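You operate a simulated robot arm through the tools that you are given. There is no shell and no other tool.

Carry out the task below with a simulated robot arm. There is one attempt and no reset: what you move stays moved.

JOB
Set right what has fallen over on the top of the white bench. At the end: the yellow tube stands where the teal pad stood; the white carton, which lies on its side on the top of the white bench, stands upright there; the orange clip from the top of the white bench stands where the yellow tube stood; the teal pad from the top of the white bench stands on top of the white card sleeve; the brown tall carton, which lies on its side on the top of the white bench, stands upright there; whatever was shut is shut again. Leave all else as you found it, and nothing knocked over. Set down upright: tall carton, white carton.
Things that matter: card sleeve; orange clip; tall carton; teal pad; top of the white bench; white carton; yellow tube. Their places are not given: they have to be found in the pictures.

Only the result counts: the job must be done as asked and must still hold three seconds after the hand-in. Knocking over, shifting, dropping, spilling or breaking anything else fails it.

ROBOT AND FRAMES
A 7-joint arm with a two-finger parallel gripper, fixed in place. Base frame: the origin is at the foot of the arm, x ahead of it, y to its left, z up; the work surface is at about z = 0. Units: m, degrees, N and s.
With the tool pointing down near the work surface it reaches from about 0.22 to 0.58 m from the base axis. Its first joint turns from -66.0 to 66.0 degrees. Payload 2.5 kg.
The TCP is the grasp point between the finger pads, 0.023 m short of the fingertips. In the tool frame z runs along the fingers and y along their closing line. Largest opening 0.094 m; finger width 0.038, thickness 0.01; the body of the gripper, 0.054 by 0.096 m, starts 0.039 m behind the TCP.
Orientation is told as [roll, pitch, yaw] about the base's x, y, z axes, in that order, counted from this pose: with the fingers straight down and closing along the base's y, the tool's x points along the base's -x, its y along +y and its z along -z.

CONTROLS
- The arm moves only by the tool send_rows. Its argument "plan" is a list of rows, each a list of 7 numbers: the turn, a rotation vector about the tool's x, y, z in degrees, then the shift along the tool's x, y, z in m, then the closure, from 0 (fully open) to 1 (shut). In form: [[ax, ay, az, dx, dy, dz, hand], ...]. A call has 1 to 20 rows; each row is the pose to reach, as a shift and turn from the pose commanded when the call began, along the tool's axes at that moment. Each row takes 0.2 s and may step no farther than 0.05 m and 8.6 degrees from the row before; otherwise, or with a gripper value out of range, the whole call is refused. A pose out of reach is approached as far as the arm can. The call stops where the force on the tool passes 40 N (or 10 N more than at its start, if that is more) or the arm is blocked; 0.2 s more then pass. The fingers move at their own pace (about 0.108 m/s each) and stop on an object; they squeeze with about 25 N. The grip force told is the motor's: it shows also when the fingers shut on nothing. Time passes only in rows, and 0.2 s behind the last, so rows that repeat a pose let the fingers close. It gives the time, the measured TCP pose, the force on the tool (base axes), the opening and the grip force at its end, in the units of the frame above (readings bear some noise), with the torque about the TCP (base axes, N m) and any sound that the robot's microphone picked up, and new pictures: "show" is both (left out), scene, wrist or none.
- Cameras (640 x 400 px; columns grow to the right, rows downward): "scene" is fixed at [0.0833, -0.399, 0.5346]; the picture's right is [0.97, -0.24, 0.00], its down [-0.17, -0.68, -0.71] and it looks along [0.17, 0.69, -0.70] (base axes); focal length 214 px, centre (320, 200). "wrist" rides on the gripper at [0.087, 0.016, -0.074] in the tool frame; the picture's right is [-0.18, 0.98, 0.00], its down [-0.58, -0.11, -0.81] and it looks along [-0.79, -0.15, 0.59] (tool axes); focal length 243 px, centre (320, 200).
- point_at(camera, pixels): for up to 12 pixels [column, row] of the newest picture of that camera ("zoom" is the newest enlarged one), the place [x, y, z] in the base frame of the surface seen there, good to about 0.003 m, but the place of the scene camera against the robot may be out by one fixed shift of up to 0.012 m in any direction. It takes no simulated time.
- zoom(camera, box): a new picture of the part [left, top, right, bottom] of that camera's present view, enlarged. It takes no simulated time.
- sign_off(): hands the job in; it is judged then, once.

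Unless the task says otherwise, let go and move clear before handing in.

The tools are called by a JSON object that holds its "name" and its "arguments". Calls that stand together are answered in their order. send_rows: Moves the arm, as the interface text tells. Its arguments: {"type":"object","properties":{"plan":{"type":"array","items":{"type":"array","items":{"type":"number"}}},"show":{"type":"string","enum":["both","scene","wrist","none"]}},"required":["plan"]} The other tools are called the same way: point_at (camera, pixels) gives the place of the surface under pixels of a picture; zoom (camera, box) takes an enlarged picture of a part of a camera's view; sign_off () hands the job in.

At the start:

```text
clock: 0.0
tcp_pos: [0.443, -0.0276, 0.3564]
tool_rot: [0.0, 0.0, 0.0]
wrist_force: [0.3, -0.9, 0.5]
moment: [-0.02, -0.01, -0.03]
finger_gap: 0.0941
grip_force: 0.1
```

scene: 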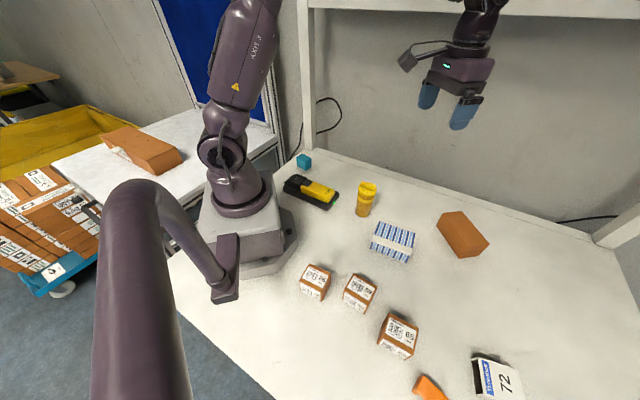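
wrist: 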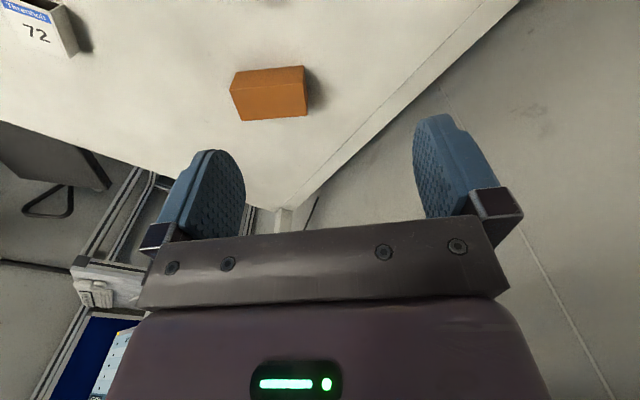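

The scene picture shows a bench with a teal cube near (304,161), a black stapler-like thing with a yellow part (313,190), a yellow tube (366,198), a blue striped box (393,241), three brown cartons, a brown block (462,234), an orange clip (429,387) and a white carton (497,377). I'll zoom in to identify each.

{"name": "zoom", "arguments": {"camera": "scene", "box": [260, 130, 520, 280]}}

{"name": "zoom", "arguments": {"camera": "scene", "box": [280, 250, 540, 400]}}

{"name": "zoom", "arguments": {"camera": "wrist", "box": [0, 0, 400, 200]}}

```text
2.46 times, centred on (390, 205) of scene
```

zoom: 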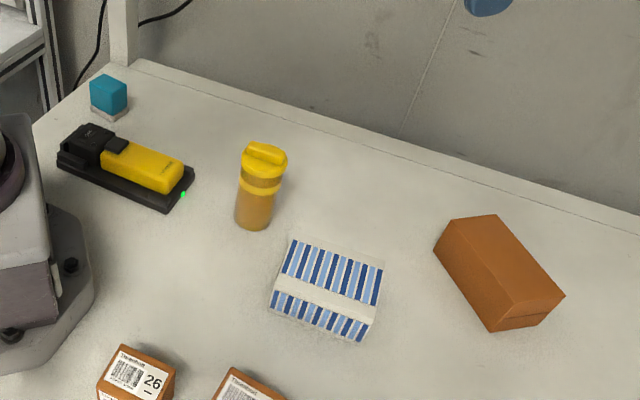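

```text
2.46 times, centred on (410, 325) of scene
```

zoom: 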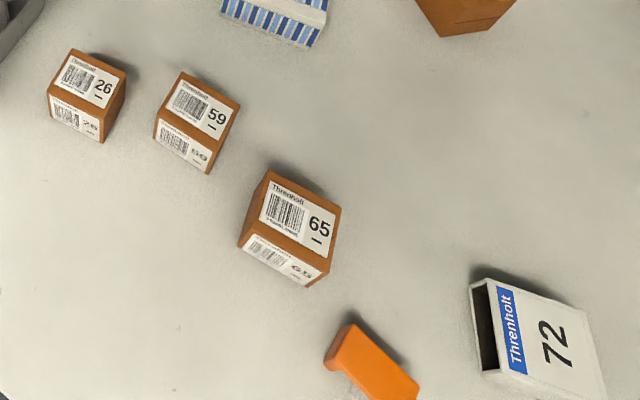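

```text
1.60 times, centred on (200, 100) of wrist
```

zoom: 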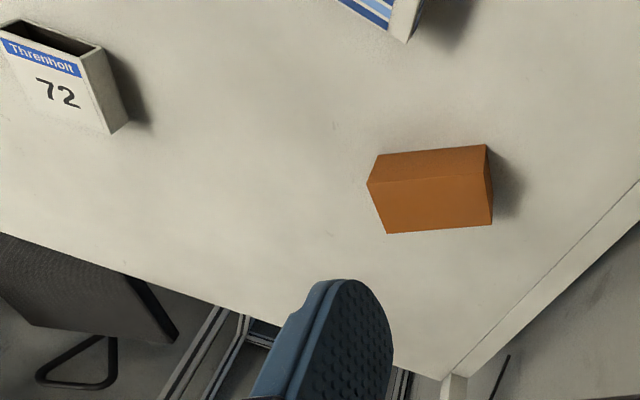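

I need a closer look at the ambiguous things: the striped block around (393,241), the open box "72" at (497,377), the clip and the pad.

{"name": "zoom", "arguments": {"camera": "scene", "box": [353, 210, 433, 270]}}

{"name": "zoom", "arguments": {"camera": "scene", "box": [400, 330, 540, 400]}}

{"name": "zoom", "arguments": {"camera": "scene", "box": [270, 140, 390, 220]}}

{"name": "zoom", "arguments": {"camera": "scene", "box": [420, 190, 510, 270]}}

{"name": "zoom", "arguments": {"camera": "wrist", "box": [0, 0, 100, 60]}}

```text
6.67 times, centred on (393, 240) of scene
```

zoom: 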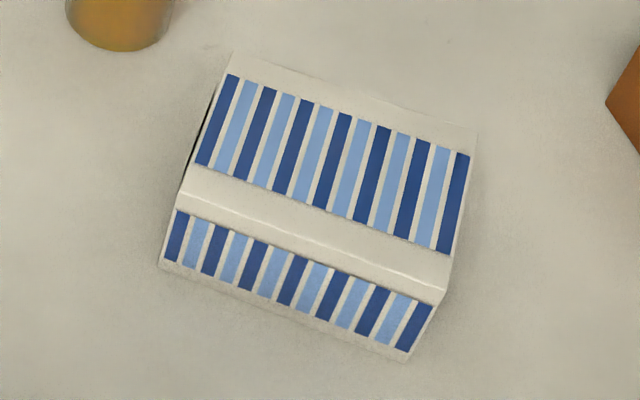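

```text
4.57 times, centred on (470, 365) of scene
```

zoom: 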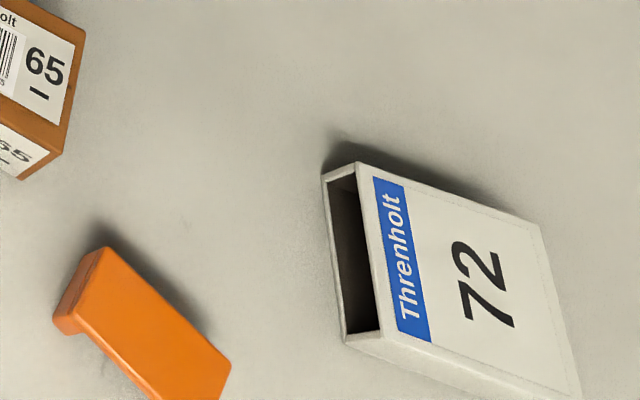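

```text
5.00 times, centred on (330, 180) of scene
```

zoom: 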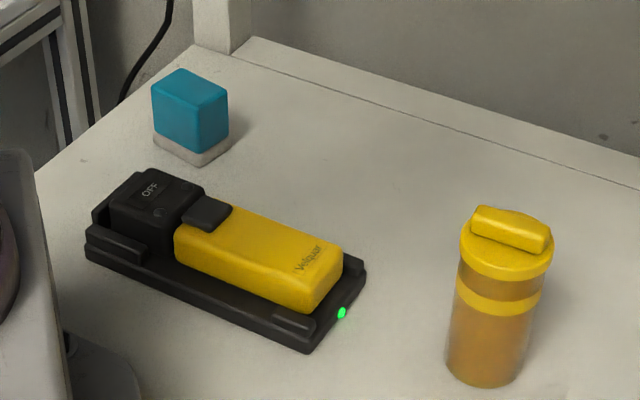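

```text
5.00 times, centred on (465, 230) of scene
```

zoom: 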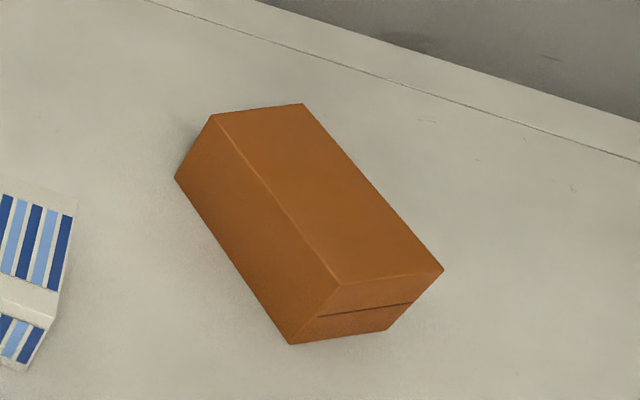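

```text
6.40 times, centred on (50, 30) of wrist
```

zoom: 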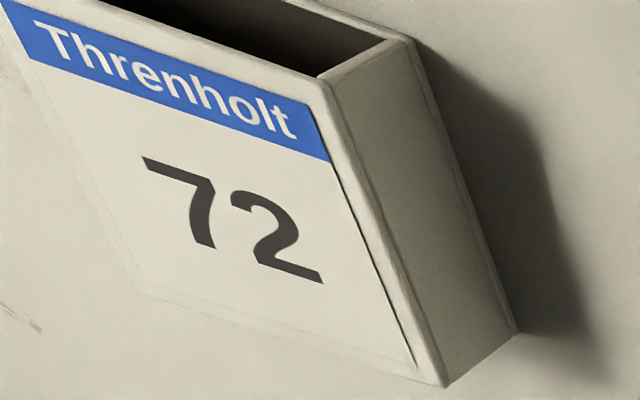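

The open box marked "72" at (497,377) reads as the white carton on its side, the striped block at (393,241) as the white card sleeve, and the plain brown block at (462,234) as the tall carton. I'll measure them from the scene camera first.

{"name": "point_at", "arguments": {"camera": "scene", "pixels": [[304, 158], [304, 168], [313, 190], [366, 186], [362, 214], [393, 232], [393, 241], [390, 253], [462, 225], [480, 250], [429, 385], [497, 377]]}}

{"name": "point_at", "arguments": {"camera": "wrist", "pixels": [[236, 78], [303, 68], [307, 112], [243, 120], [230, 90], [270, 95], [40, 30], [78, 50], [62, 5], [150, 80], [5, 10], [300, 160]]}}

```text
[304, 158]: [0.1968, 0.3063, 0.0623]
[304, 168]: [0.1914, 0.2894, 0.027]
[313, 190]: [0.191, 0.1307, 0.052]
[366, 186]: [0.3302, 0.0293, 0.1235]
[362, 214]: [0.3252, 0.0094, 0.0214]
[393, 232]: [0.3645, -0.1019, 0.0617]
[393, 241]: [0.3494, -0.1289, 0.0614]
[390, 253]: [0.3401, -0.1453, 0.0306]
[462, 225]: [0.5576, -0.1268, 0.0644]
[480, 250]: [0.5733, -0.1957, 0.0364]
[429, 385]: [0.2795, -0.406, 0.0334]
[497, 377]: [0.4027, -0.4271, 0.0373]
```

```text
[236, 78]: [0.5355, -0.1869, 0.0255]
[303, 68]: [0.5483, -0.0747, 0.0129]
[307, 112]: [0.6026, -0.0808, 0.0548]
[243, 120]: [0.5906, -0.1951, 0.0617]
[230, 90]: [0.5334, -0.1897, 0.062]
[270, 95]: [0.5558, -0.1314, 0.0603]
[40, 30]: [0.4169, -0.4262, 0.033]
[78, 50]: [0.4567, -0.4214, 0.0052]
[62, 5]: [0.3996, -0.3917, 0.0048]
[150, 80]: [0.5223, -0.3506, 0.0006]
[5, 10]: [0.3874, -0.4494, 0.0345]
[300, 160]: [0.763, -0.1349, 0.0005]
```

The objects are located roughly; now I'll compare the same brown-carton corners in both cameras to find the fixed shift of the scene camera.

{"name": "zoom", "arguments": {"camera": "scene", "box": [420, 190, 510, 270]}}

{"name": "point_at", "arguments": {"camera": "zoom", "pixels": [[216, 119], [300, 107], [436, 267], [340, 283], [290, 338], [180, 177], [386, 325], [320, 200], [255, 240], [365, 300]]}}

{"name": "zoom", "arguments": {"camera": "wrist", "box": [220, 55, 320, 130]}}

```text
5.00 times, centred on (465, 230) of scene
```

zoom: 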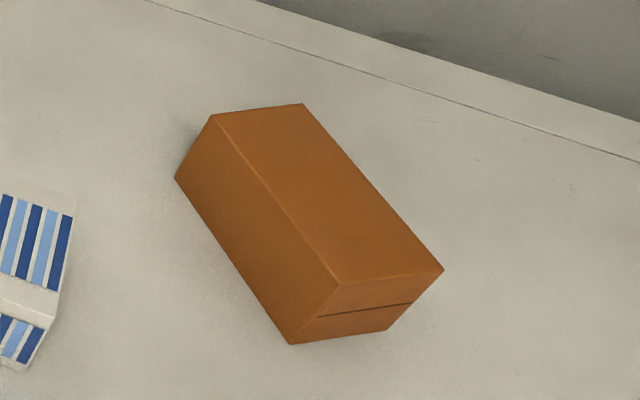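

```text
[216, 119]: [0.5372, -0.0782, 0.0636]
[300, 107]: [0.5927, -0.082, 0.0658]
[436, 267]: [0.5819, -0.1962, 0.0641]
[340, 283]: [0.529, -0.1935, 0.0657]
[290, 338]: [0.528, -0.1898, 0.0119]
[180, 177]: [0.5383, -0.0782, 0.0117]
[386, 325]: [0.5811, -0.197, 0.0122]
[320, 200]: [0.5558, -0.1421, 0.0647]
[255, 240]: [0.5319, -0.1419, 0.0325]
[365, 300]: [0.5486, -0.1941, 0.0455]
```

```text
5.33 times, centred on (270, 92) of wrist
```

zoom: 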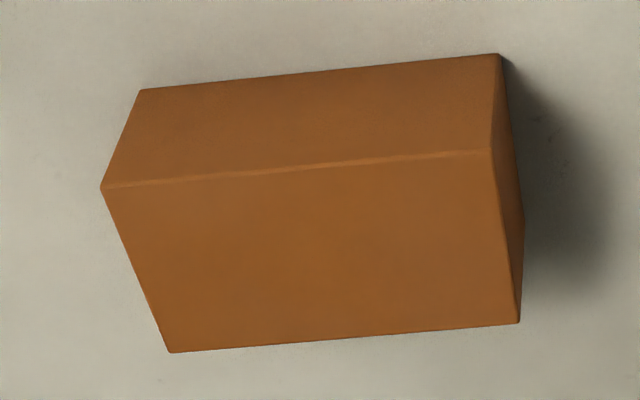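

{"name": "point_at", "arguments": {"camera": "zoom", "pixels": [[108, 190], [489, 153], [516, 318], [174, 347], [142, 94], [494, 60], [320, 250], [320, 120], [507, 200], [60, 300]]}}

{"name": "point_at", "arguments": {"camera": "scene", "pixels": [[440, 300], [300, 240], [420, 200], [350, 350], [520, 300], [340, 180]]}}

```text
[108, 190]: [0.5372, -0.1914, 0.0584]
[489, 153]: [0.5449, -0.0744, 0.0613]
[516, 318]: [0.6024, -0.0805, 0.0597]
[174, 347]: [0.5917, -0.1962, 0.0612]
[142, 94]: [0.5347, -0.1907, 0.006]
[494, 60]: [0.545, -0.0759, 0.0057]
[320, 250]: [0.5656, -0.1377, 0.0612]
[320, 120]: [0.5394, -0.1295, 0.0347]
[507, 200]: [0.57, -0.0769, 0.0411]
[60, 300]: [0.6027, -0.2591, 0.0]
```

```text
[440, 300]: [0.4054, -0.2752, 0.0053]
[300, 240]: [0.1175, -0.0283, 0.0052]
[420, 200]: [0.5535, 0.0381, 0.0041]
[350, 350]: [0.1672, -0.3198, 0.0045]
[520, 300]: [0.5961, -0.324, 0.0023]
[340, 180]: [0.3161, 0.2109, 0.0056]
```

Comparing the four top corners gives a scene-camera correction of about (+0.009, +0.002, -0.0046). Now I'll measure the pad, tube, sleeve and clip through zooms with that correction.

{"name": "zoom", "arguments": {"camera": "scene", "box": [284, 145, 324, 180]}}

{"name": "zoom", "arguments": {"camera": "scene", "box": [340, 170, 400, 225]}}

{"name": "zoom", "arguments": {"camera": "scene", "box": [400, 360, 464, 400]}}

```text
11.43 times, centred on (304, 162) of scene
```

zoom: 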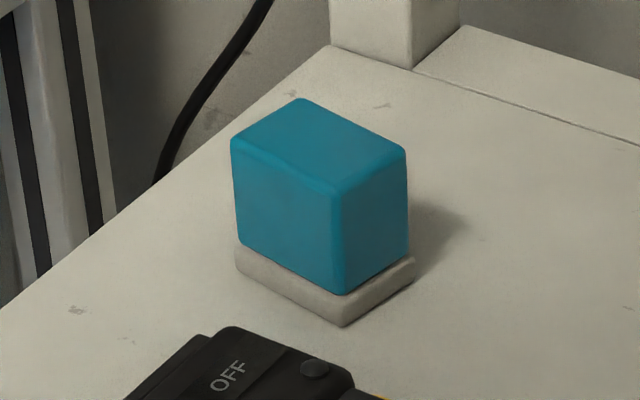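

```text
7.27 times, centred on (370, 198) of scene
```

zoom: 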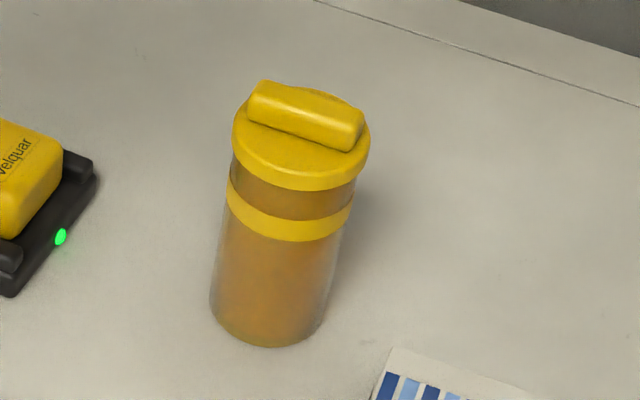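

```text
10.00 times, centred on (432, 380) of scene
```

zoom: 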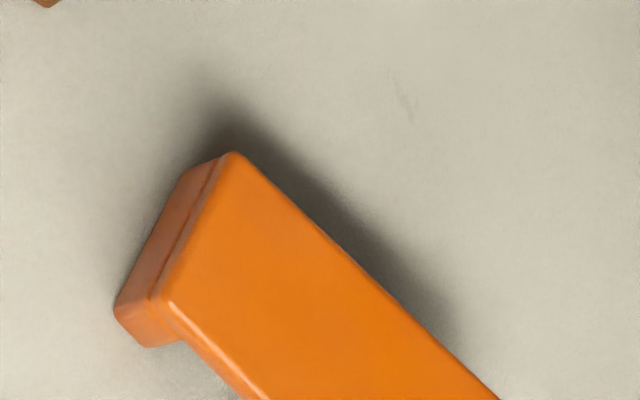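

I'll take exact points on each: the pad's teal block and felt base, the tube's cap and foot.

{"name": "zoom", "arguments": {"camera": "scene", "box": [284, 145, 324, 180]}}

{"name": "point_at", "arguments": {"camera": "zoom", "pixels": [[238, 145], [302, 103], [398, 152], [337, 188], [340, 285], [242, 238], [404, 250], [342, 318], [240, 266], [410, 276], [320, 145], [500, 250]]}}

{"name": "zoom", "arguments": {"camera": "scene", "box": [340, 170, 400, 225]}}

{"name": "point_at", "arguments": {"camera": "zoom", "pixels": [[255, 88], [355, 143], [305, 105], [237, 130], [366, 130], [300, 180], [268, 340], [214, 300], [325, 300], [290, 232], [232, 195], [350, 220]]}}

{"name": "zoom", "arguments": {"camera": "scene", "box": [353, 210, 433, 270]}}

{"name": "point_at", "arguments": {"camera": "zoom", "pixels": [[235, 57], [472, 130], [442, 298], [183, 203], [163, 264], [402, 357], [325, 180], [205, 120], [300, 290]]}}

{"name": "zoom", "arguments": {"camera": "scene", "box": [280, 165, 350, 215]}}

```text
11.43 times, centred on (304, 162) of scene
```

zoom: 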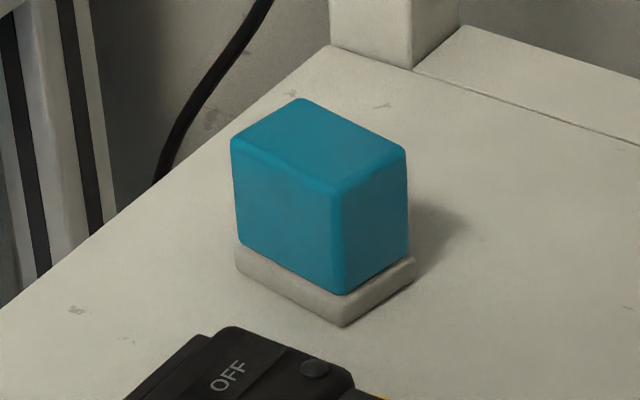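

```text
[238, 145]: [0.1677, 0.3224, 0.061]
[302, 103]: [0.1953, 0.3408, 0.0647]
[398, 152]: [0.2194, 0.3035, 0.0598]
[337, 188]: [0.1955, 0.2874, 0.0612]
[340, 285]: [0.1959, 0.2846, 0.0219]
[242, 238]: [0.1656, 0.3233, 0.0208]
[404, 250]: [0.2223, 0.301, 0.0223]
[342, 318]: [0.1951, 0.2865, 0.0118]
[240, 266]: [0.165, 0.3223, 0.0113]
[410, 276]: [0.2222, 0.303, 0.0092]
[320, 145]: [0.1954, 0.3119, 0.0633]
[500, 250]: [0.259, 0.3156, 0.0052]
```

```text
7.27 times, centred on (370, 198) of scene
```

zoom: 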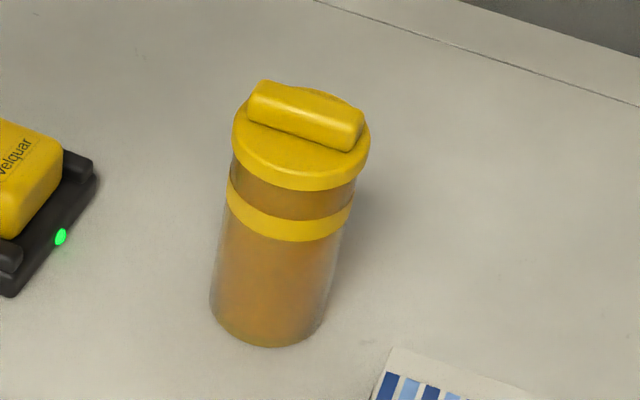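

```text
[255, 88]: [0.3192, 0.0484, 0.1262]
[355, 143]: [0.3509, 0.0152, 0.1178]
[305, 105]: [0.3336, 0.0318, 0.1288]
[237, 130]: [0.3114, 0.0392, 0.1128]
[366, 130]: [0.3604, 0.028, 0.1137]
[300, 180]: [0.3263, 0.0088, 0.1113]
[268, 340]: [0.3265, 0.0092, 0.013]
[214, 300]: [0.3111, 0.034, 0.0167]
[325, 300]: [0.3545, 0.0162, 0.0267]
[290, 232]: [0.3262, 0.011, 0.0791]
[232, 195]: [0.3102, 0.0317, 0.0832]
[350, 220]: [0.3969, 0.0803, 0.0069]
```

```text
6.67 times, centred on (393, 240) of scene
```

zoom: 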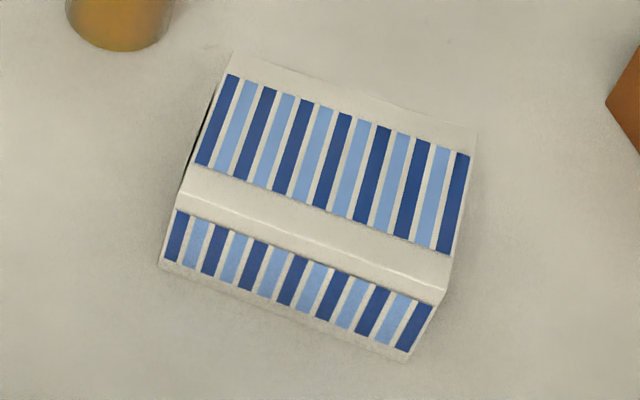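

```text
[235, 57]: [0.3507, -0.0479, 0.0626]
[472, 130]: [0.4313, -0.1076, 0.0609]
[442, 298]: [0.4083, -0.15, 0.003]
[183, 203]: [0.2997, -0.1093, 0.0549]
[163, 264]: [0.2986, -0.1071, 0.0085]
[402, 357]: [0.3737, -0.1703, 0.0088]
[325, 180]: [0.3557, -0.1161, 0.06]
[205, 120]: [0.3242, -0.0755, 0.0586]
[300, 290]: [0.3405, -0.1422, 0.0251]
```

```text
8.00 times, centred on (315, 190) of scene
```

zoom: 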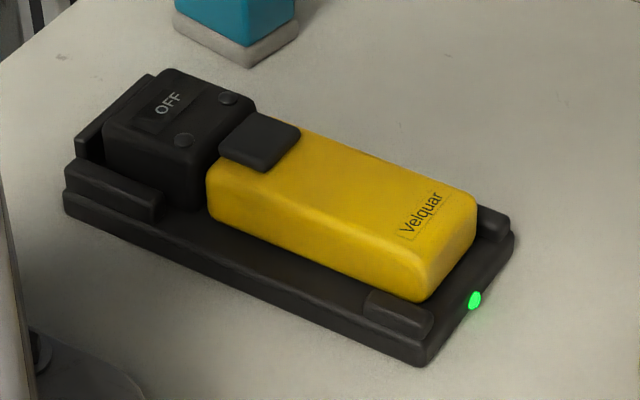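

The corrected centres come out as pad (0.204,0.316), tube (0.346,0.032) and sleeve top (0.375,-0.106,0.057), and the black/yellow item is a battery in a charger to leave alone. The clip and the white carton are cut off at the bottom of the scene view, so I'll move the wrist camera to look at them.

{"name": "send_rows", "arguments": {"plan": [[0, 0, 7.5, 0.024, -0.0216, 0.007, 0], [0, 0, 15, 0.048, -0.0432, 0.014, 0], [0, 0, 22.5, 0.072, -0.0648, 0.021, 0], [0, 0, 30, 0.096, -0.0864, 0.028, 0], [0, 0, 37.5, 0.12, -0.108, 0.035, 0], [0, 0, 45, 0.145, -0.1296, 0.042, 0], [0, 0, 52.5, 0.169, -0.1512, 0.049, 0], [0, 0, 60, 0.193, -0.1724, 0.056, 0]]}}

```text
clock: 1.8
tcp_pos: [0.2484, -0.2019, 0.3009]
tool_rot: [-0.1, 0.1, -60.1]
wrist_force: [0.7, -0.2, -0.6]
moment: [-0.01, -0.01, 0.03]
finger_gap: 0.0941
grip_force: 0.1
```

scene: 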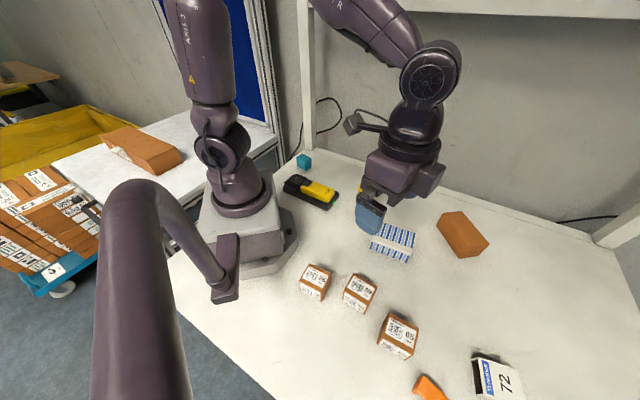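
wrist: 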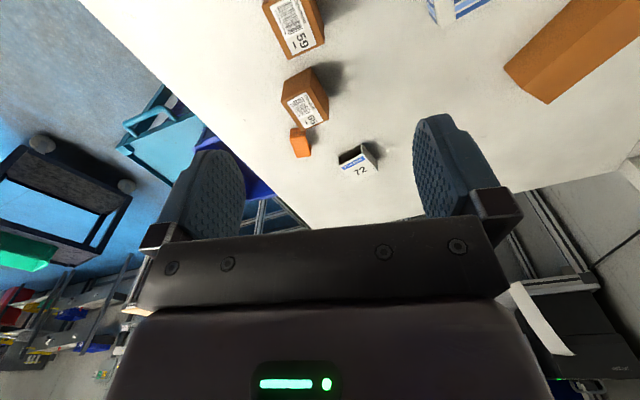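

The wrist picture now shows the clip at (300,142), the white carton at (357,158) and the tall carton at (575,50). I'll zoom on these.

{"name": "zoom", "arguments": {"camera": "wrist", "box": [275, 110, 395, 185]}}

{"name": "zoom", "arguments": {"camera": "wrist", "box": [500, 0, 640, 110]}}

```text
5.33 times, centred on (335, 148) of wrist
```

zoom: 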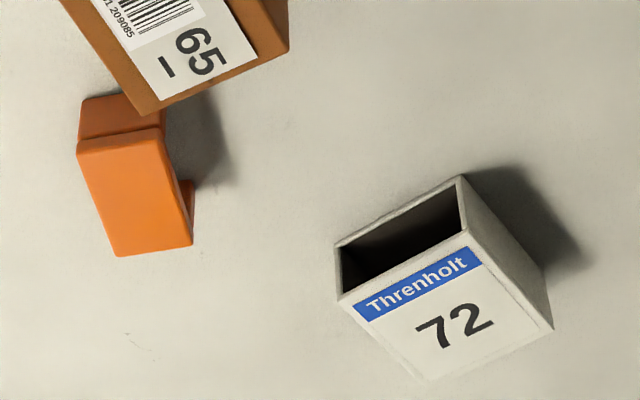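

```text
3.64 times, centred on (570, 55) of wrist
```

zoom: 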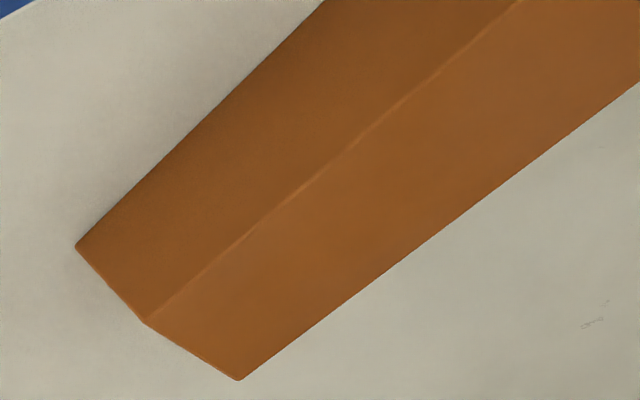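

{"name": "zoom", "arguments": {"camera": "wrist", "box": [275, 110, 395, 185]}}

{"name": "point_at", "arguments": {"camera": "zoom", "pixels": [[83, 150], [158, 140], [188, 242], [120, 252], [345, 297], [468, 235], [548, 328], [432, 377], [340, 250], [460, 180], [510, 260], [88, 112]]}}

{"name": "point_at", "arguments": {"camera": "zoom", "pixels": [[190, 185], [192, 215], [400, 245], [448, 300], [130, 195], [185, 100], [300, 130], [300, 340]]}}

```text
5.33 times, centred on (335, 148) of wrist
```

zoom: 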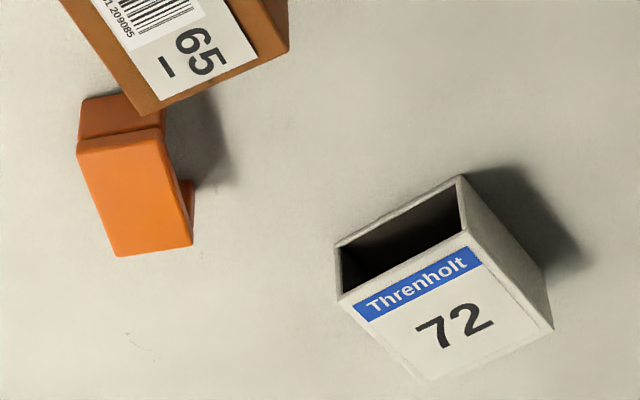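

```text
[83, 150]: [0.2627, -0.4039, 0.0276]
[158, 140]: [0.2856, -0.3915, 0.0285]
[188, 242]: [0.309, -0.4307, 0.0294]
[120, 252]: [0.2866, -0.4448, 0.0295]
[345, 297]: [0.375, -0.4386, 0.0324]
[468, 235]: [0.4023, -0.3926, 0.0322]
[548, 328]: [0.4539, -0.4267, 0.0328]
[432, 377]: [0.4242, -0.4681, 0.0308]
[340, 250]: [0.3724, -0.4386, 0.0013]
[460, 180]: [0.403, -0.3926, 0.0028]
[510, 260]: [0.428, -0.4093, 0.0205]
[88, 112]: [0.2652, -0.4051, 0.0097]
```

```text
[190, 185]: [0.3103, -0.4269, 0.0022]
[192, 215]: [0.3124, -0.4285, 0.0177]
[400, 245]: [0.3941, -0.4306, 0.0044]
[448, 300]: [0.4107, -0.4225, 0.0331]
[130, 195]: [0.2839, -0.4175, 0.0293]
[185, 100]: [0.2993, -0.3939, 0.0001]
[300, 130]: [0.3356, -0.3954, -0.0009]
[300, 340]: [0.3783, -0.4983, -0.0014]
```

The white carton is about 0.054 × 0.033 × 0.062 m with its open end (Threnholt edge) facing the base, and the clip lies at (0.286,-0.418) about 0.026 wide. Setting cartons upright may need a turned wrist, so I'll test the yaw range here in free air.

{"name": "send_rows", "arguments": {"plan": [[0, 0, 8, 0, 0, 0, 0], [0, 0, 16, 0, 0, 0, 0], [0, 0, 24, 0, 0, 0, 0], [0, 0, 32, 0, 0, 0, 0], [0, 0, 40, 0, 0, 0, 0], [0, 0, 48, 0, 0, 0, 0], [0, 0, 56, 0, 0, 0, 0], [0, 0, 64, 0, 0, 0, 0], [0, 0, 72, 0, 0, 0, 0], [0, 0, 80, 0, 0, 0, 0], [0, 0, 88, 0, 0, 0, 0], [0, 0, 96, 0, 0, 0, 0], [0, 0, 104, 0, 0, 0, 0], [0, 0, 112, 0, 0, 0, 0], [0, 0, 120, 0, 0, 0, 0], [0, 0, 128, 0, 0, 0, 0], [0, 0, 136, 0, 0, 0, 0], [0, 0, 144, 0, 0, 0, 0], [0, 0, 152, 0, 0, 0, 0], [0, 0, 160, 0, 0, 0, 0]], "show": "scene"}}

```text
clock: 6.0
tcp_pos: [0.2491, -0.2001, 0.2982]
tool_rot: [-0.1, -0.5, 141.5]
wrist_force: [0.0, -0.5, -0.4]
moment: [0.01, 0.0, 0.07]
finger_gap: 0.0939
grip_force: 0.1
```

scene: 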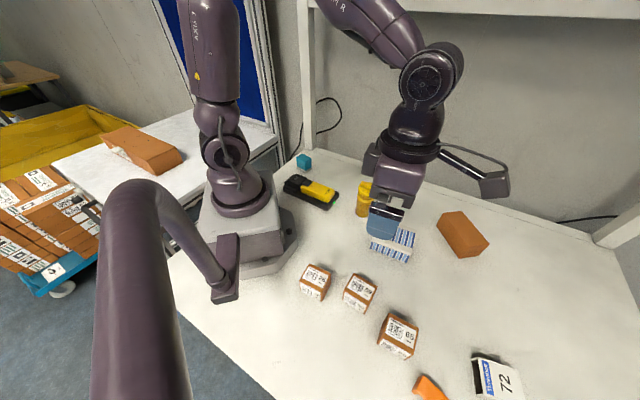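

The wrist reached yaw 141.5 (fully flipped, camera on the outer side), which is useful for setting cartons upright with the camera kept high. I'll test how far the tool can tilt outward from here.

{"name": "send_rows", "arguments": {"plan": [[0, 8, 0, 0, 0, 0, 0], [0, 16, 0, 0, 0, 0, 0], [0, 24, 0, 0, 0, 0, 0], [0, 32, 0, 0, 0, 0, 0], [0, 40, 0, 0, 0, 0, 0], [0, 48, 0, 0, 0, 0, 0], [0, 56, 0, 0, 0, 0, 0], [0, 64, 0, 0, 0, 0, 0], [0, 72, 0, 0, 0, 0, 0], [0, 80, 0, 0, 0, 0, 0]], "show": "scene"}}

```text
clock: 8.2
tcp_pos: [0.3053, -0.2443, 0.3145]
tool_rot: [0.3, 80.0, 140.5]
wrist_force: [0.6, 0.1, 0.1]
moment: [0.01, 0.02, 0.0]
finger_gap: 0.0942
grip_force: 0.0
out of reach, approached as far as the arm can: row 6, 7, 8, 9, 10
```

scene: 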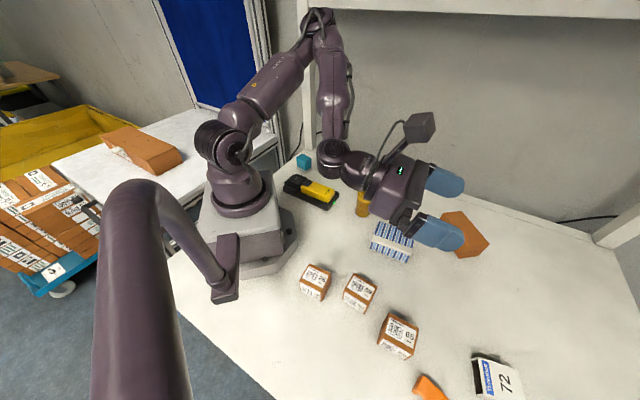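

The tilted flipped posture works (80° tilt reached, at radius about 0.39 or more). Now I'll untilt and unwind the yaw, then head for a view of the tall carton's far end and the pad.

{"name": "send_rows", "arguments": {"plan": [[0, -8, 0, 0, 0, 0, 0], [0, -16, 0, 0, 0, 0, 0], [0, -24, 0, 0, 0, 0, 0], [0, -32, 0, 0, 0, 0, 0], [0, -40, 0, 0, 0, 0, 0], [0, -48, 0, 0, 0, 0, 0], [0, -56, 0, 0, 0, 0, 0], [0, -64, 0, 0, 0, 0, 0], [0, -72, 0, 0, 0, 0, 0], [0, -80, 0, 0, 0, 0, 0]], "show": "none"}}

{"name": "send_rows", "arguments": {"plan": [[0, 0, -8, 0, 0, 0, 0], [0, 0, -16, 0, 0, 0, 0], [0, 0, -24, 0, 0, 0, 0], [0, 0, -32, 0, 0, 0, 0], [0, 0, -40, 0, 0, 0, 0], [0, 0, -48, 0, 0, 0, 0], [0, 0, -56, 0, 0, 0, 0], [0, 0, -64, 0, 0, 0, 0], [0, 0, -72, 0, 0, 0, 0], [0, 0, -80, 0, 0, 0, 0], [0, 0, -88, 0, 0, 0, 0], [0, 0, -96, 0, 0, 0, 0], [0, 0, -104, 0, 0, 0, 0], [0, 0, -112, 0, 0, 0, 0], [0, 0, -120, 0, 0, 0, 0], [0, 0, -128, 0, 0, 0, 0], [0, 0, -136, 0, 0, 0, 0], [0, 0, -144, 0, 0, 0, 0], [0, 0, -152, 0, 0, 0, 0], [0, 0, -160, 0, 0, 0, 0]], "show": "none"}}

```text
clock: 10.4
tcp_pos: [0.3033, -0.2411, 0.313]
tool_rot: [0.0, -0.1, 139.9]
wrist_force: [0.3, -0.5, -0.5]
moment: [0.02, -0.02, -0.02]
finger_gap: 0.0938
grip_force: 0.1
```

```text
clock: 14.6
tcp_pos: [0.3032, -0.2421, 0.3127]
tool_rot: [0.0, 0.0, -59.8]
wrist_force: [0.6, 0.3, 0.5]
moment: [0.03, -0.01, -0.01]
finger_gap: 0.0939
grip_force: 0.0
```

Back to a vertical hand at yaw -60. Next I'll move to a spot on the +y side to view the far end of the tall carton.

{"name": "send_rows", "arguments": {"plan": [[0, 0, -2, 0.0231, 0.0376, 0.006, 0], [0, 0, -4, 0.0463, 0.0752, 0.012, 0], [0, 0, -6, 0.0694, 0.1128, 0.018, 0], [0, 0, -9, 0.0926, 0.1505, 0.025, 0], [0, 0, -11, 0.1157, 0.1881, 0.031, 0], [0, 0, -13, 0.1389, 0.2257, 0.037, 0], [0, 0, -15, 0.162, 0.2633, 0.043, 0]]}}

```text
clock: 16.2
tcp_pos: [0.4503, 0.0303, 0.267]
tool_rot: [0.0, 0.0, -45.1]
wrist_force: [-0.3, -1.0, 0.7]
moment: [0.04, 0.0, 0.0]
finger_gap: 0.0939
grip_force: 0.2
```

scene: 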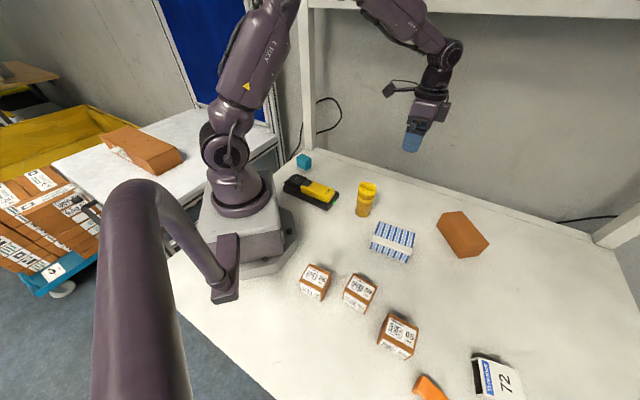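
wrist: 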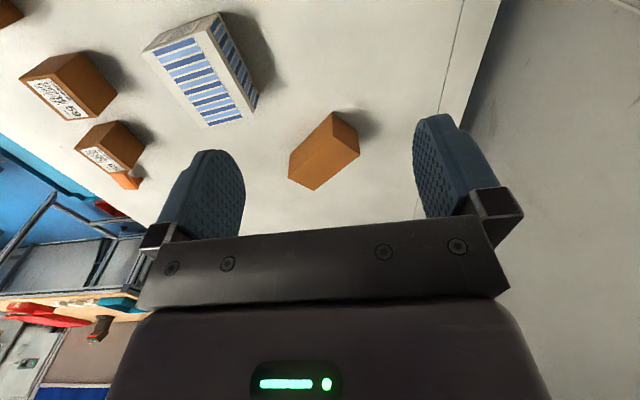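

{"name": "zoom", "arguments": {"camera": "wrist", "box": [275, 95, 375, 195]}}

{"name": "zoom", "arguments": {"camera": "wrist", "box": [130, 0, 270, 130]}}

{"name": "zoom", "arguments": {"camera": "wrist", "box": [0, 30, 160, 200]}}

```text
4.00 times, centred on (325, 145) of wrist
```

zoom: 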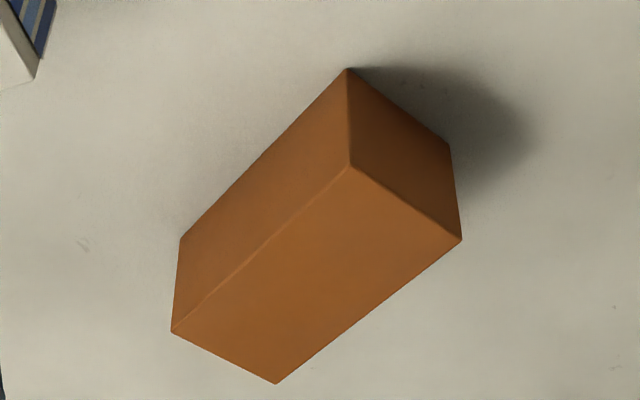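

```text
3.08 times, centred on (200, 65) of wrist
```

zoom: 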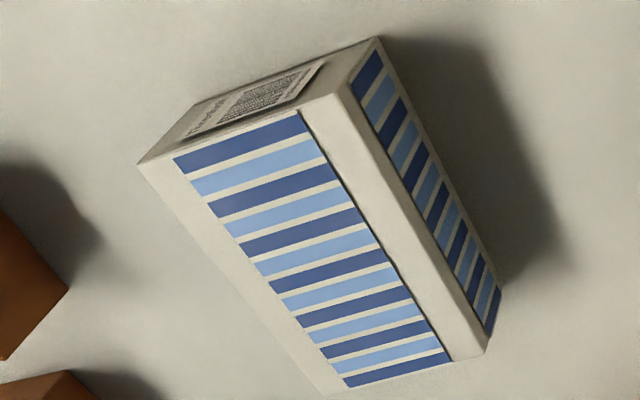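

```text
2.35 times, centred on (80, 115) of wrist
```

zoom: 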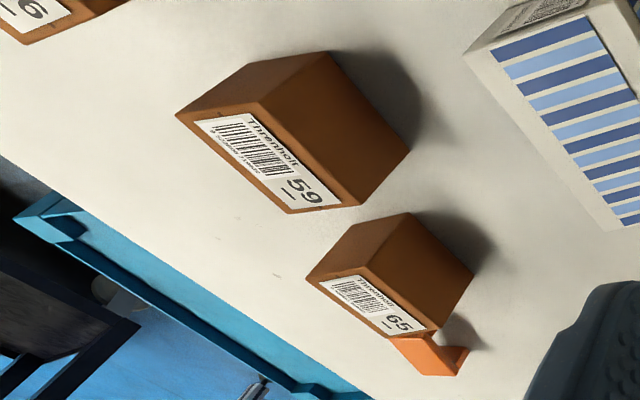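

The tall carton's +y end (zoomed at about (410,150)) looks plain, unlike its -y end with the dark flap seam. I'll zoom deeper to confirm before deciding which end is up.

{"name": "zoom", "arguments": {"camera": "wrist", "box": [325, 108, 365, 160]}}

{"name": "zoom", "arguments": {"camera": "scene", "box": [455, 235, 495, 262]}}

{"name": "zoom", "arguments": {"camera": "scene", "box": [290, 255, 350, 305]}}

```text
7.69 times, centred on (345, 134) of wrist
```

zoom: 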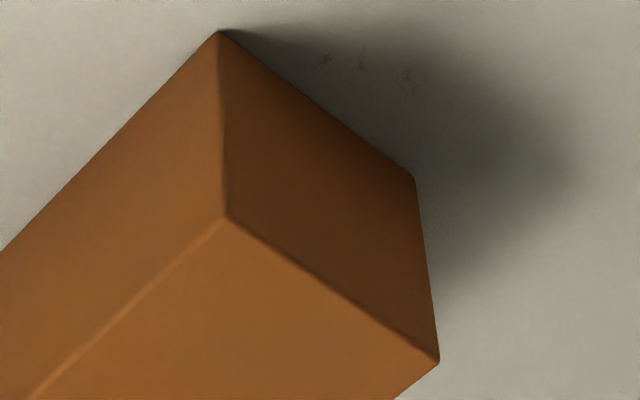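

```text
14.81 times, centred on (475, 248) of scene
```

zoom: 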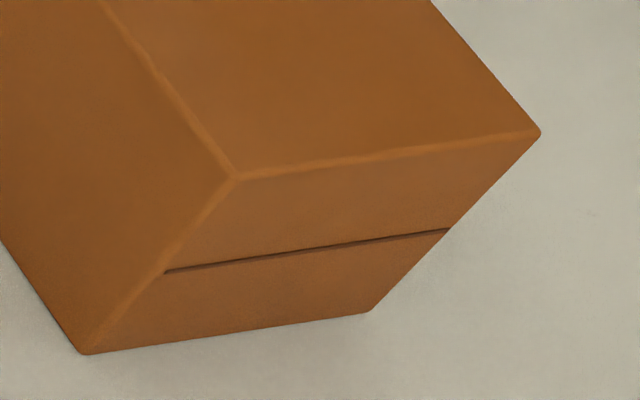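

```text
8.00 times, centred on (320, 280) of scene
```

zoom: 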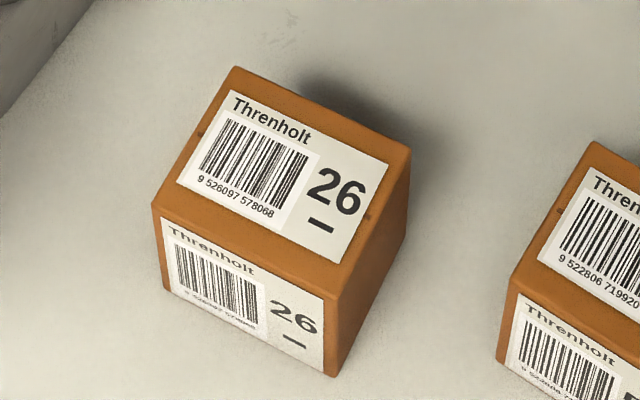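

Carton 26 shows the same seam across its labelled top, so the tall carton's seamed end (-y) is its top. Before fetching the pad I'll measure what surrounds it: the charger's near corner, the frame post and the bench edge.

{"name": "zoom", "arguments": {"camera": "scene", "box": [274, 140, 334, 190]}}

{"name": "point_at", "arguments": {"camera": "zoom", "pixels": [[245, 290], [330, 315], [215, 310], [320, 320], [360, 83], [305, 60], [335, 95], [250, 100], [180, 150], [120, 200], [450, 200], [420, 100]]}}

{"name": "point_at", "arguments": {"camera": "scene", "pixels": [[314, 272], [360, 284], [398, 325], [329, 270], [376, 285], [417, 330], [305, 290], [347, 300], [385, 345], [335, 208], [330, 150], [300, 170]]}}

```text
8.00 times, centred on (304, 165) of scene
```

zoom: 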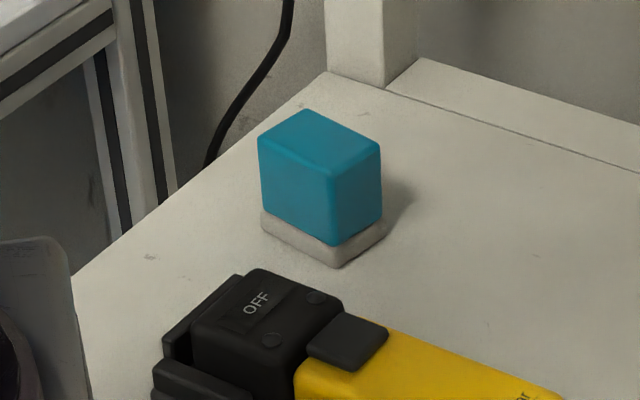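

```text
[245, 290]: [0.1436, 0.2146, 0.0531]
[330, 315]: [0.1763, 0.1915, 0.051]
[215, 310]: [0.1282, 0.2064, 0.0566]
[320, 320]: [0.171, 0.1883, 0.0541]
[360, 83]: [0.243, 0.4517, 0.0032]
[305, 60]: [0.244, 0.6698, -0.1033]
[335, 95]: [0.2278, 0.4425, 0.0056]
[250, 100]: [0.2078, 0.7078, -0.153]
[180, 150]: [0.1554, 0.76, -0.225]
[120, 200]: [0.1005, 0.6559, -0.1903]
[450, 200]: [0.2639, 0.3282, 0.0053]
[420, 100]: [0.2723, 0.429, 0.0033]
```

```text
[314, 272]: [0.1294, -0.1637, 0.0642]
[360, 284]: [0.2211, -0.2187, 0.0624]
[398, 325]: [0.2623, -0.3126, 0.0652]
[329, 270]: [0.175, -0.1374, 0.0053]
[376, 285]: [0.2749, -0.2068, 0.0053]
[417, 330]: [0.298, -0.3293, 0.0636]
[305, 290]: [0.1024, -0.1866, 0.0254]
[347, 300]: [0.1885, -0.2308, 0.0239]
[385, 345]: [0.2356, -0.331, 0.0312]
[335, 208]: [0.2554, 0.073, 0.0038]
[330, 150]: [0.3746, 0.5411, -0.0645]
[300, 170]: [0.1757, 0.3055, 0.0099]
```

The charger ends about 7 cm short of the pad and the post stands 14 cm behind it, so a vertical grip along the pad's long axis (yaw about 36.5) is clear. I'll move above the pad and check it with the wrist camera.

{"name": "send_rows", "arguments": {"plan": [[0, 0, -8.15, 0.0376, 0.0027, 0.0017, 0], [0, 0, -16.3, 0.0752, 0.0054, 0.0034, 0], [0, 0, -24.45, 0.1128, 0.0082, 0.0051, 0], [0, 0, -32.6, 0.1504, 0.0109, 0.0068, 0], [0, 0, -40.75, 0.188, 0.0136, 0.0085, 0], [0, 0, -48.9, 0.2257, 0.0163, 0.0102, 0], [0, 0, -57.05, 0.2633, 0.019, 0.0119, 0], [0, 0, -65.2, 0.3009, 0.0218, 0.0136, 0], [0, 0, -73.35, 0.3385, 0.0245, 0.0153, 0], [0, 0, -81.5, 0.3761, 0.0272, 0.017, 0]]}}

```text
clock: 18.4
tcp_pos: [0.2031, 0.3166, 0.2515]
tool_rot: [0.0, 0.0, 36.7]
wrist_force: [-0.3, -1.0, 0.5]
moment: [0.0, 0.0, -0.02]
finger_gap: 0.094
grip_force: 0.1
```

scene: 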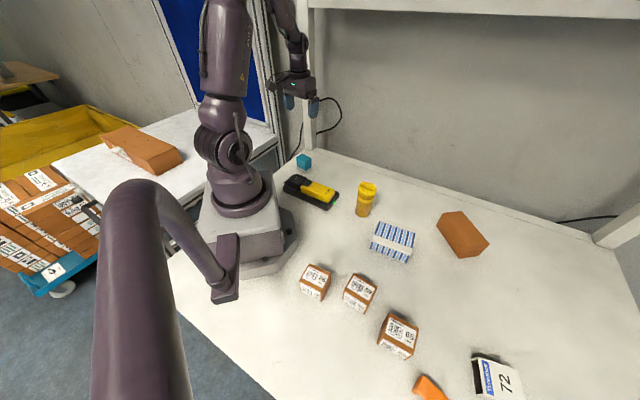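
wrist: 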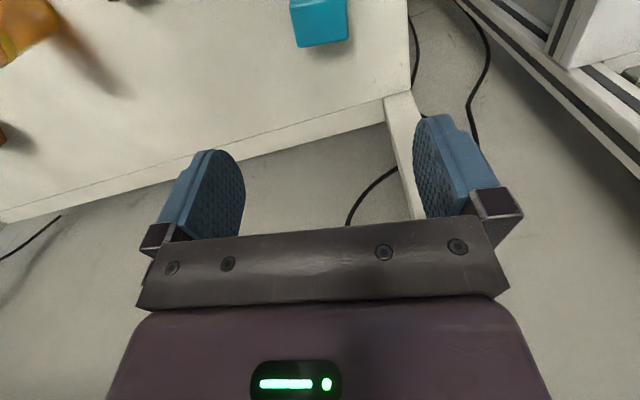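

{"name": "zoom", "arguments": {"camera": "wrist", "box": [280, 0, 360, 50]}}

{"name": "point_at", "arguments": {"camera": "wrist", "pixels": [[292, 5], [299, 45], [345, 38], [343, 3], [293, 20], [300, 46], [346, 40], [320, 30], [318, 10], [400, 60], [380, 100], [330, 60]]}}

```text
8.00 times, centred on (320, 25) of wrist
```

zoom: 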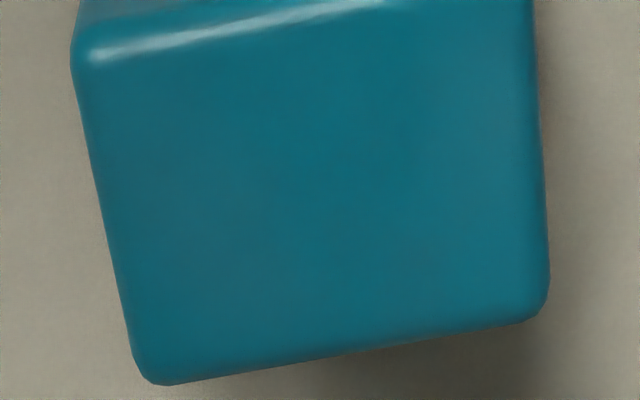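

```text
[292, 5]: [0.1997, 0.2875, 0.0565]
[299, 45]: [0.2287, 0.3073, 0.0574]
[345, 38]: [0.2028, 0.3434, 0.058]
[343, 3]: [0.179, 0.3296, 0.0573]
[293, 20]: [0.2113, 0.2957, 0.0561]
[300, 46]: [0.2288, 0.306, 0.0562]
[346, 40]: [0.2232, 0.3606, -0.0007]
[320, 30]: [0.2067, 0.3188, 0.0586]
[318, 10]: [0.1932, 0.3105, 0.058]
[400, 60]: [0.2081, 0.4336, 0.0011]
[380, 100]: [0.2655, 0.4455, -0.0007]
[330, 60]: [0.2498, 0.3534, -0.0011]
```

The wrist view puts the pad's centre at (0.202,0.3155), its top at z 0.0575 and its long axis at 126°, matching the present hand. I'll descend to z 0.042 (grip on the teal body) and close.

{"name": "send_rows", "arguments": {"plan": [[0, 0, 0.8, 0.001, 0, 0.04, 0], [0, 0, 0.8, 0.001, 0, 0.08, 0], [0, 0, 0.8, 0.001, 0, 0.12, 0], [0, 0, 0.8, 0.001, 0, 0.16, 0], [0, 0, 0.8, 0.001, 0, 0.19, 0], [0, 0, 0.8, 0.001, 0, 0.2095, 0], [0, 0, 0.8, 0.001, 0, 0.2095, 0]]}}

```text
clock: 20.0
tcp_pos: [0.2029, 0.3137, 0.0441]
tool_rot: [0.0, 0.0, 35.7]
wrist_force: [0.0, 0.5, 0.2]
moment: [0.02, 0.01, -0.03]
finger_gap: 0.0942
grip_force: 0.1
```

scene: 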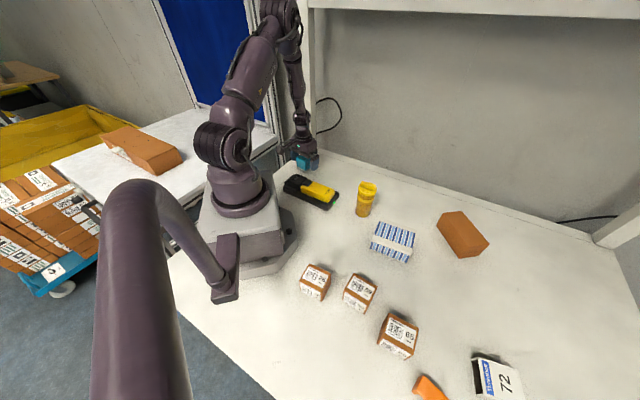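
wrist: 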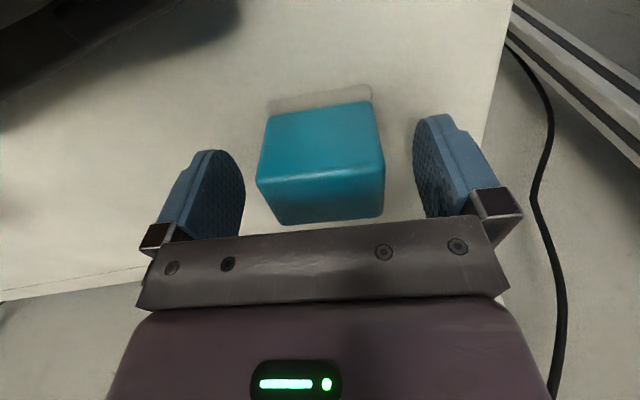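

The pad sits between the fingers near (320,165) with room on both sides. I'll close the hand now.

{"name": "send_rows", "arguments": {"plan": [[0, 0, 0, 0, 0, 0, 0.3], [0, 0, 0, 0, 0, 0, 0.6], [0, 0, 0, 0, 0, 0, 1], [0, 0, 0, 0, 0, 0, 1]], "show": "wrist"}}

```text
clock: 21.0
tcp_pos: [0.2032, 0.3138, 0.0447]
tool_rot: [0.0, 0.0, 35.7]
wrist_force: [0.7, -0.3, 0.1]
moment: [0.01, 0.0, -0.06]
finger_gap: 0.0525
grip_force: 25.4
```

wrist: 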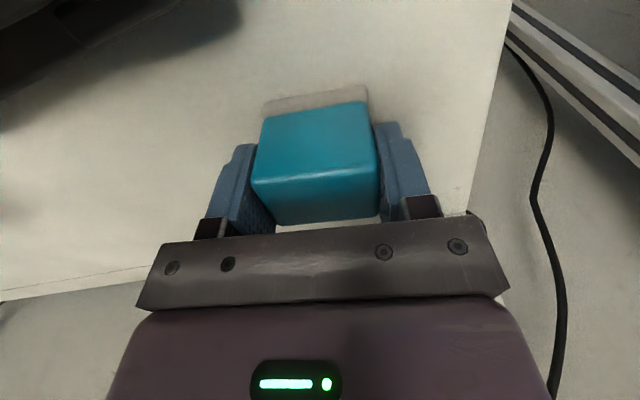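

The hand holds the pad (gap 0.0525, force 25 N). I'll lift it and carry it high over to above the card sleeve at (0.3745,-0.106), turning to yaw -36.5.

{"name": "send_rows", "arguments": {"plan": [[0, 0, 0, 0, 0, -0.02, 1], [0, 0, 0, 0, 0, -0.06, 1], [0, 0, 0, 0, 0, -0.105, 1], [0, 0, 0, 0, 0, -0.15, 1], [0, 0, 0, 0, 0, -0.18, 1], [0, 0, 7.2, 0.0106, -0.0441, -0.18, 1], [0, 0, 14.4, 0.0212, -0.0882, -0.18, 1], [0, 0, 21.7, 0.0318, -0.1323, -0.18, 1], [0, 0, 28.9, 0.0424, -0.1764, -0.18, 1], [0, 0, 36.1, 0.053, -0.2206, -0.18, 1], [0, 0, 43.3, 0.0636, -0.2647, -0.18, 1], [0, 0, 50.5, 0.0742, -0.3088, -0.18, 1], [0, 0, 57.8, 0.0848, -0.3529, -0.18, 1], [0, 0, 65, 0.0954, -0.397, -0.18, 1], [0, 0, 72.2, 0.106, -0.4411, -0.18, 1]]}}

```text
clock: 24.2
tcp_pos: [0.3766, -0.1074, 0.223]
tool_rot: [0.0, -0.1, -36.5]
wrist_force: [0.2, -0.3, -0.5]
moment: [0.0, -0.03, -0.02]
finger_gap: 0.0525
grip_force: 25.3
```

scene: 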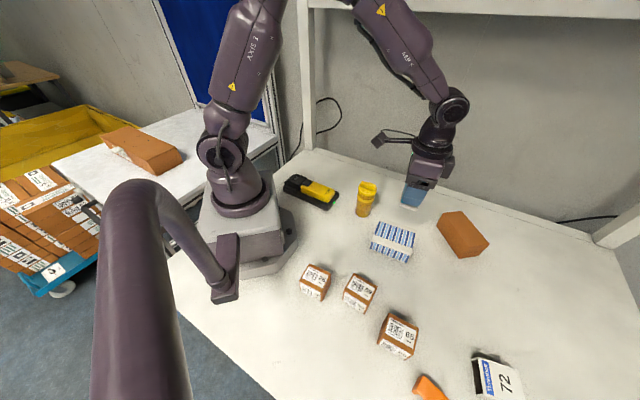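
wrist: 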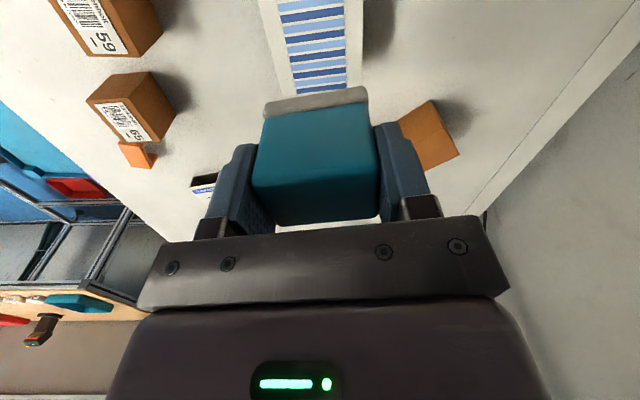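

The pad is held level above the bench; the sleeve shows below it at columns 258-363, rows 0-95. I'll measure the sleeve's far edge in the wrist view to confirm its centre.

{"name": "zoom", "arguments": {"camera": "wrist", "box": [240, 0, 400, 100]}}

{"name": "point_at", "arguments": {"camera": "zoom", "pixels": [[85, 10], [210, 370], [425, 340], [480, 10], [300, 100], [300, 250], [440, 200], [490, 200], [130, 200]]}}

```text
4.00 times, centred on (320, 50) of wrist
```

zoom: 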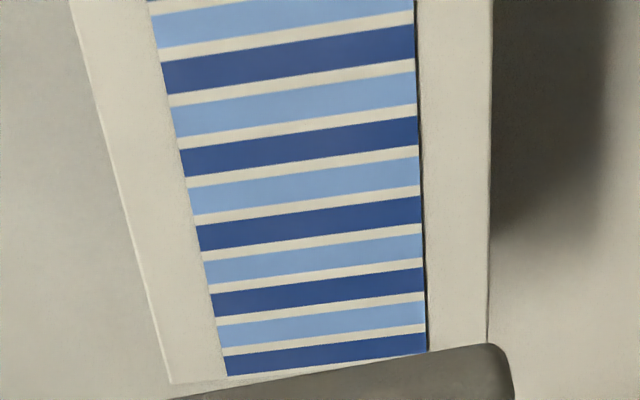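

```text
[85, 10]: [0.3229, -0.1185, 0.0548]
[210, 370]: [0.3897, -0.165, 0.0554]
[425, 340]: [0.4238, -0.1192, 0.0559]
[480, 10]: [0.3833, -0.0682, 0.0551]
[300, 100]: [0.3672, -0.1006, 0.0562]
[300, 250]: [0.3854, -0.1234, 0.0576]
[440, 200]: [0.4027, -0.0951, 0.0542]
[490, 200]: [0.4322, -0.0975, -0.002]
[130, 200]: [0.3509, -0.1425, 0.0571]
```

The wrist points agree with the scene estimate: sleeve centre about (0.3745,-0.1065), top z 0.0555. I'll lower the pad to just touching (TCP z about 0.101) in small last steps.

{"name": "send_rows", "arguments": {"plan": [[0, 0, 0, 0.0022, -0.0005, 0.04, 1], [0, 0, 0, 0.0022, -0.0005, 0.08, 1], [0, 0, 0, 0.0022, -0.0005, 0.105, 1], [0, 0, 0, 0.0022, -0.0005, 0.115, 1], [0, 0, 0, 0.0022, -0.0005, 0.12, 1], [0, 0, 0, 0.0022, -0.0005, 0.122, 1], [0, 0, 0, 0.0022, -0.0005, 0.122, 1]]}}

```text
clock: 25.8
tcp_pos: [0.3703, -0.1055, 0.1009]
tool_rot: [-0.1, 0.0, -36.4]
wrist_force: [0.0, -0.5, 0.0]
moment: [-0.02, 0.0, 0.0]
finger_gap: 0.0526
grip_force: 25.4
```

scene: 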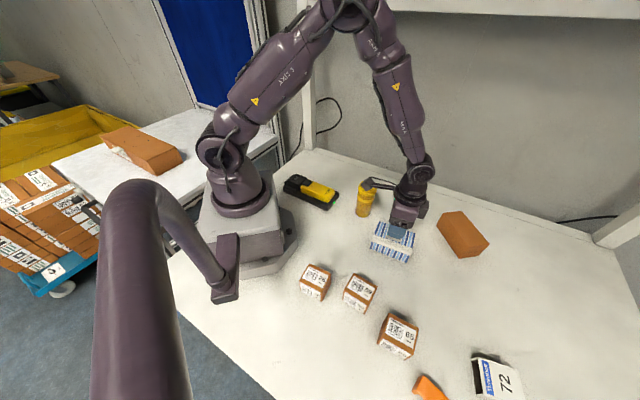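
wrist: 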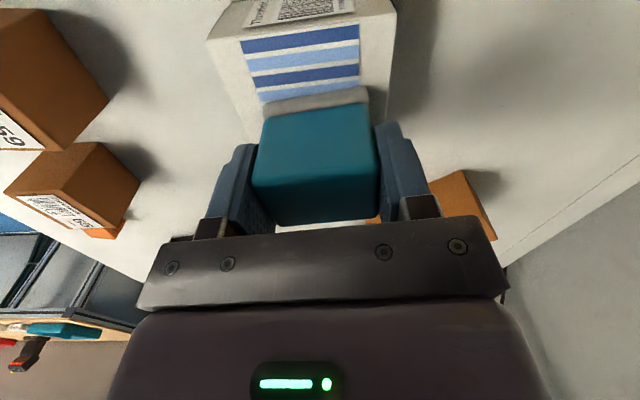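

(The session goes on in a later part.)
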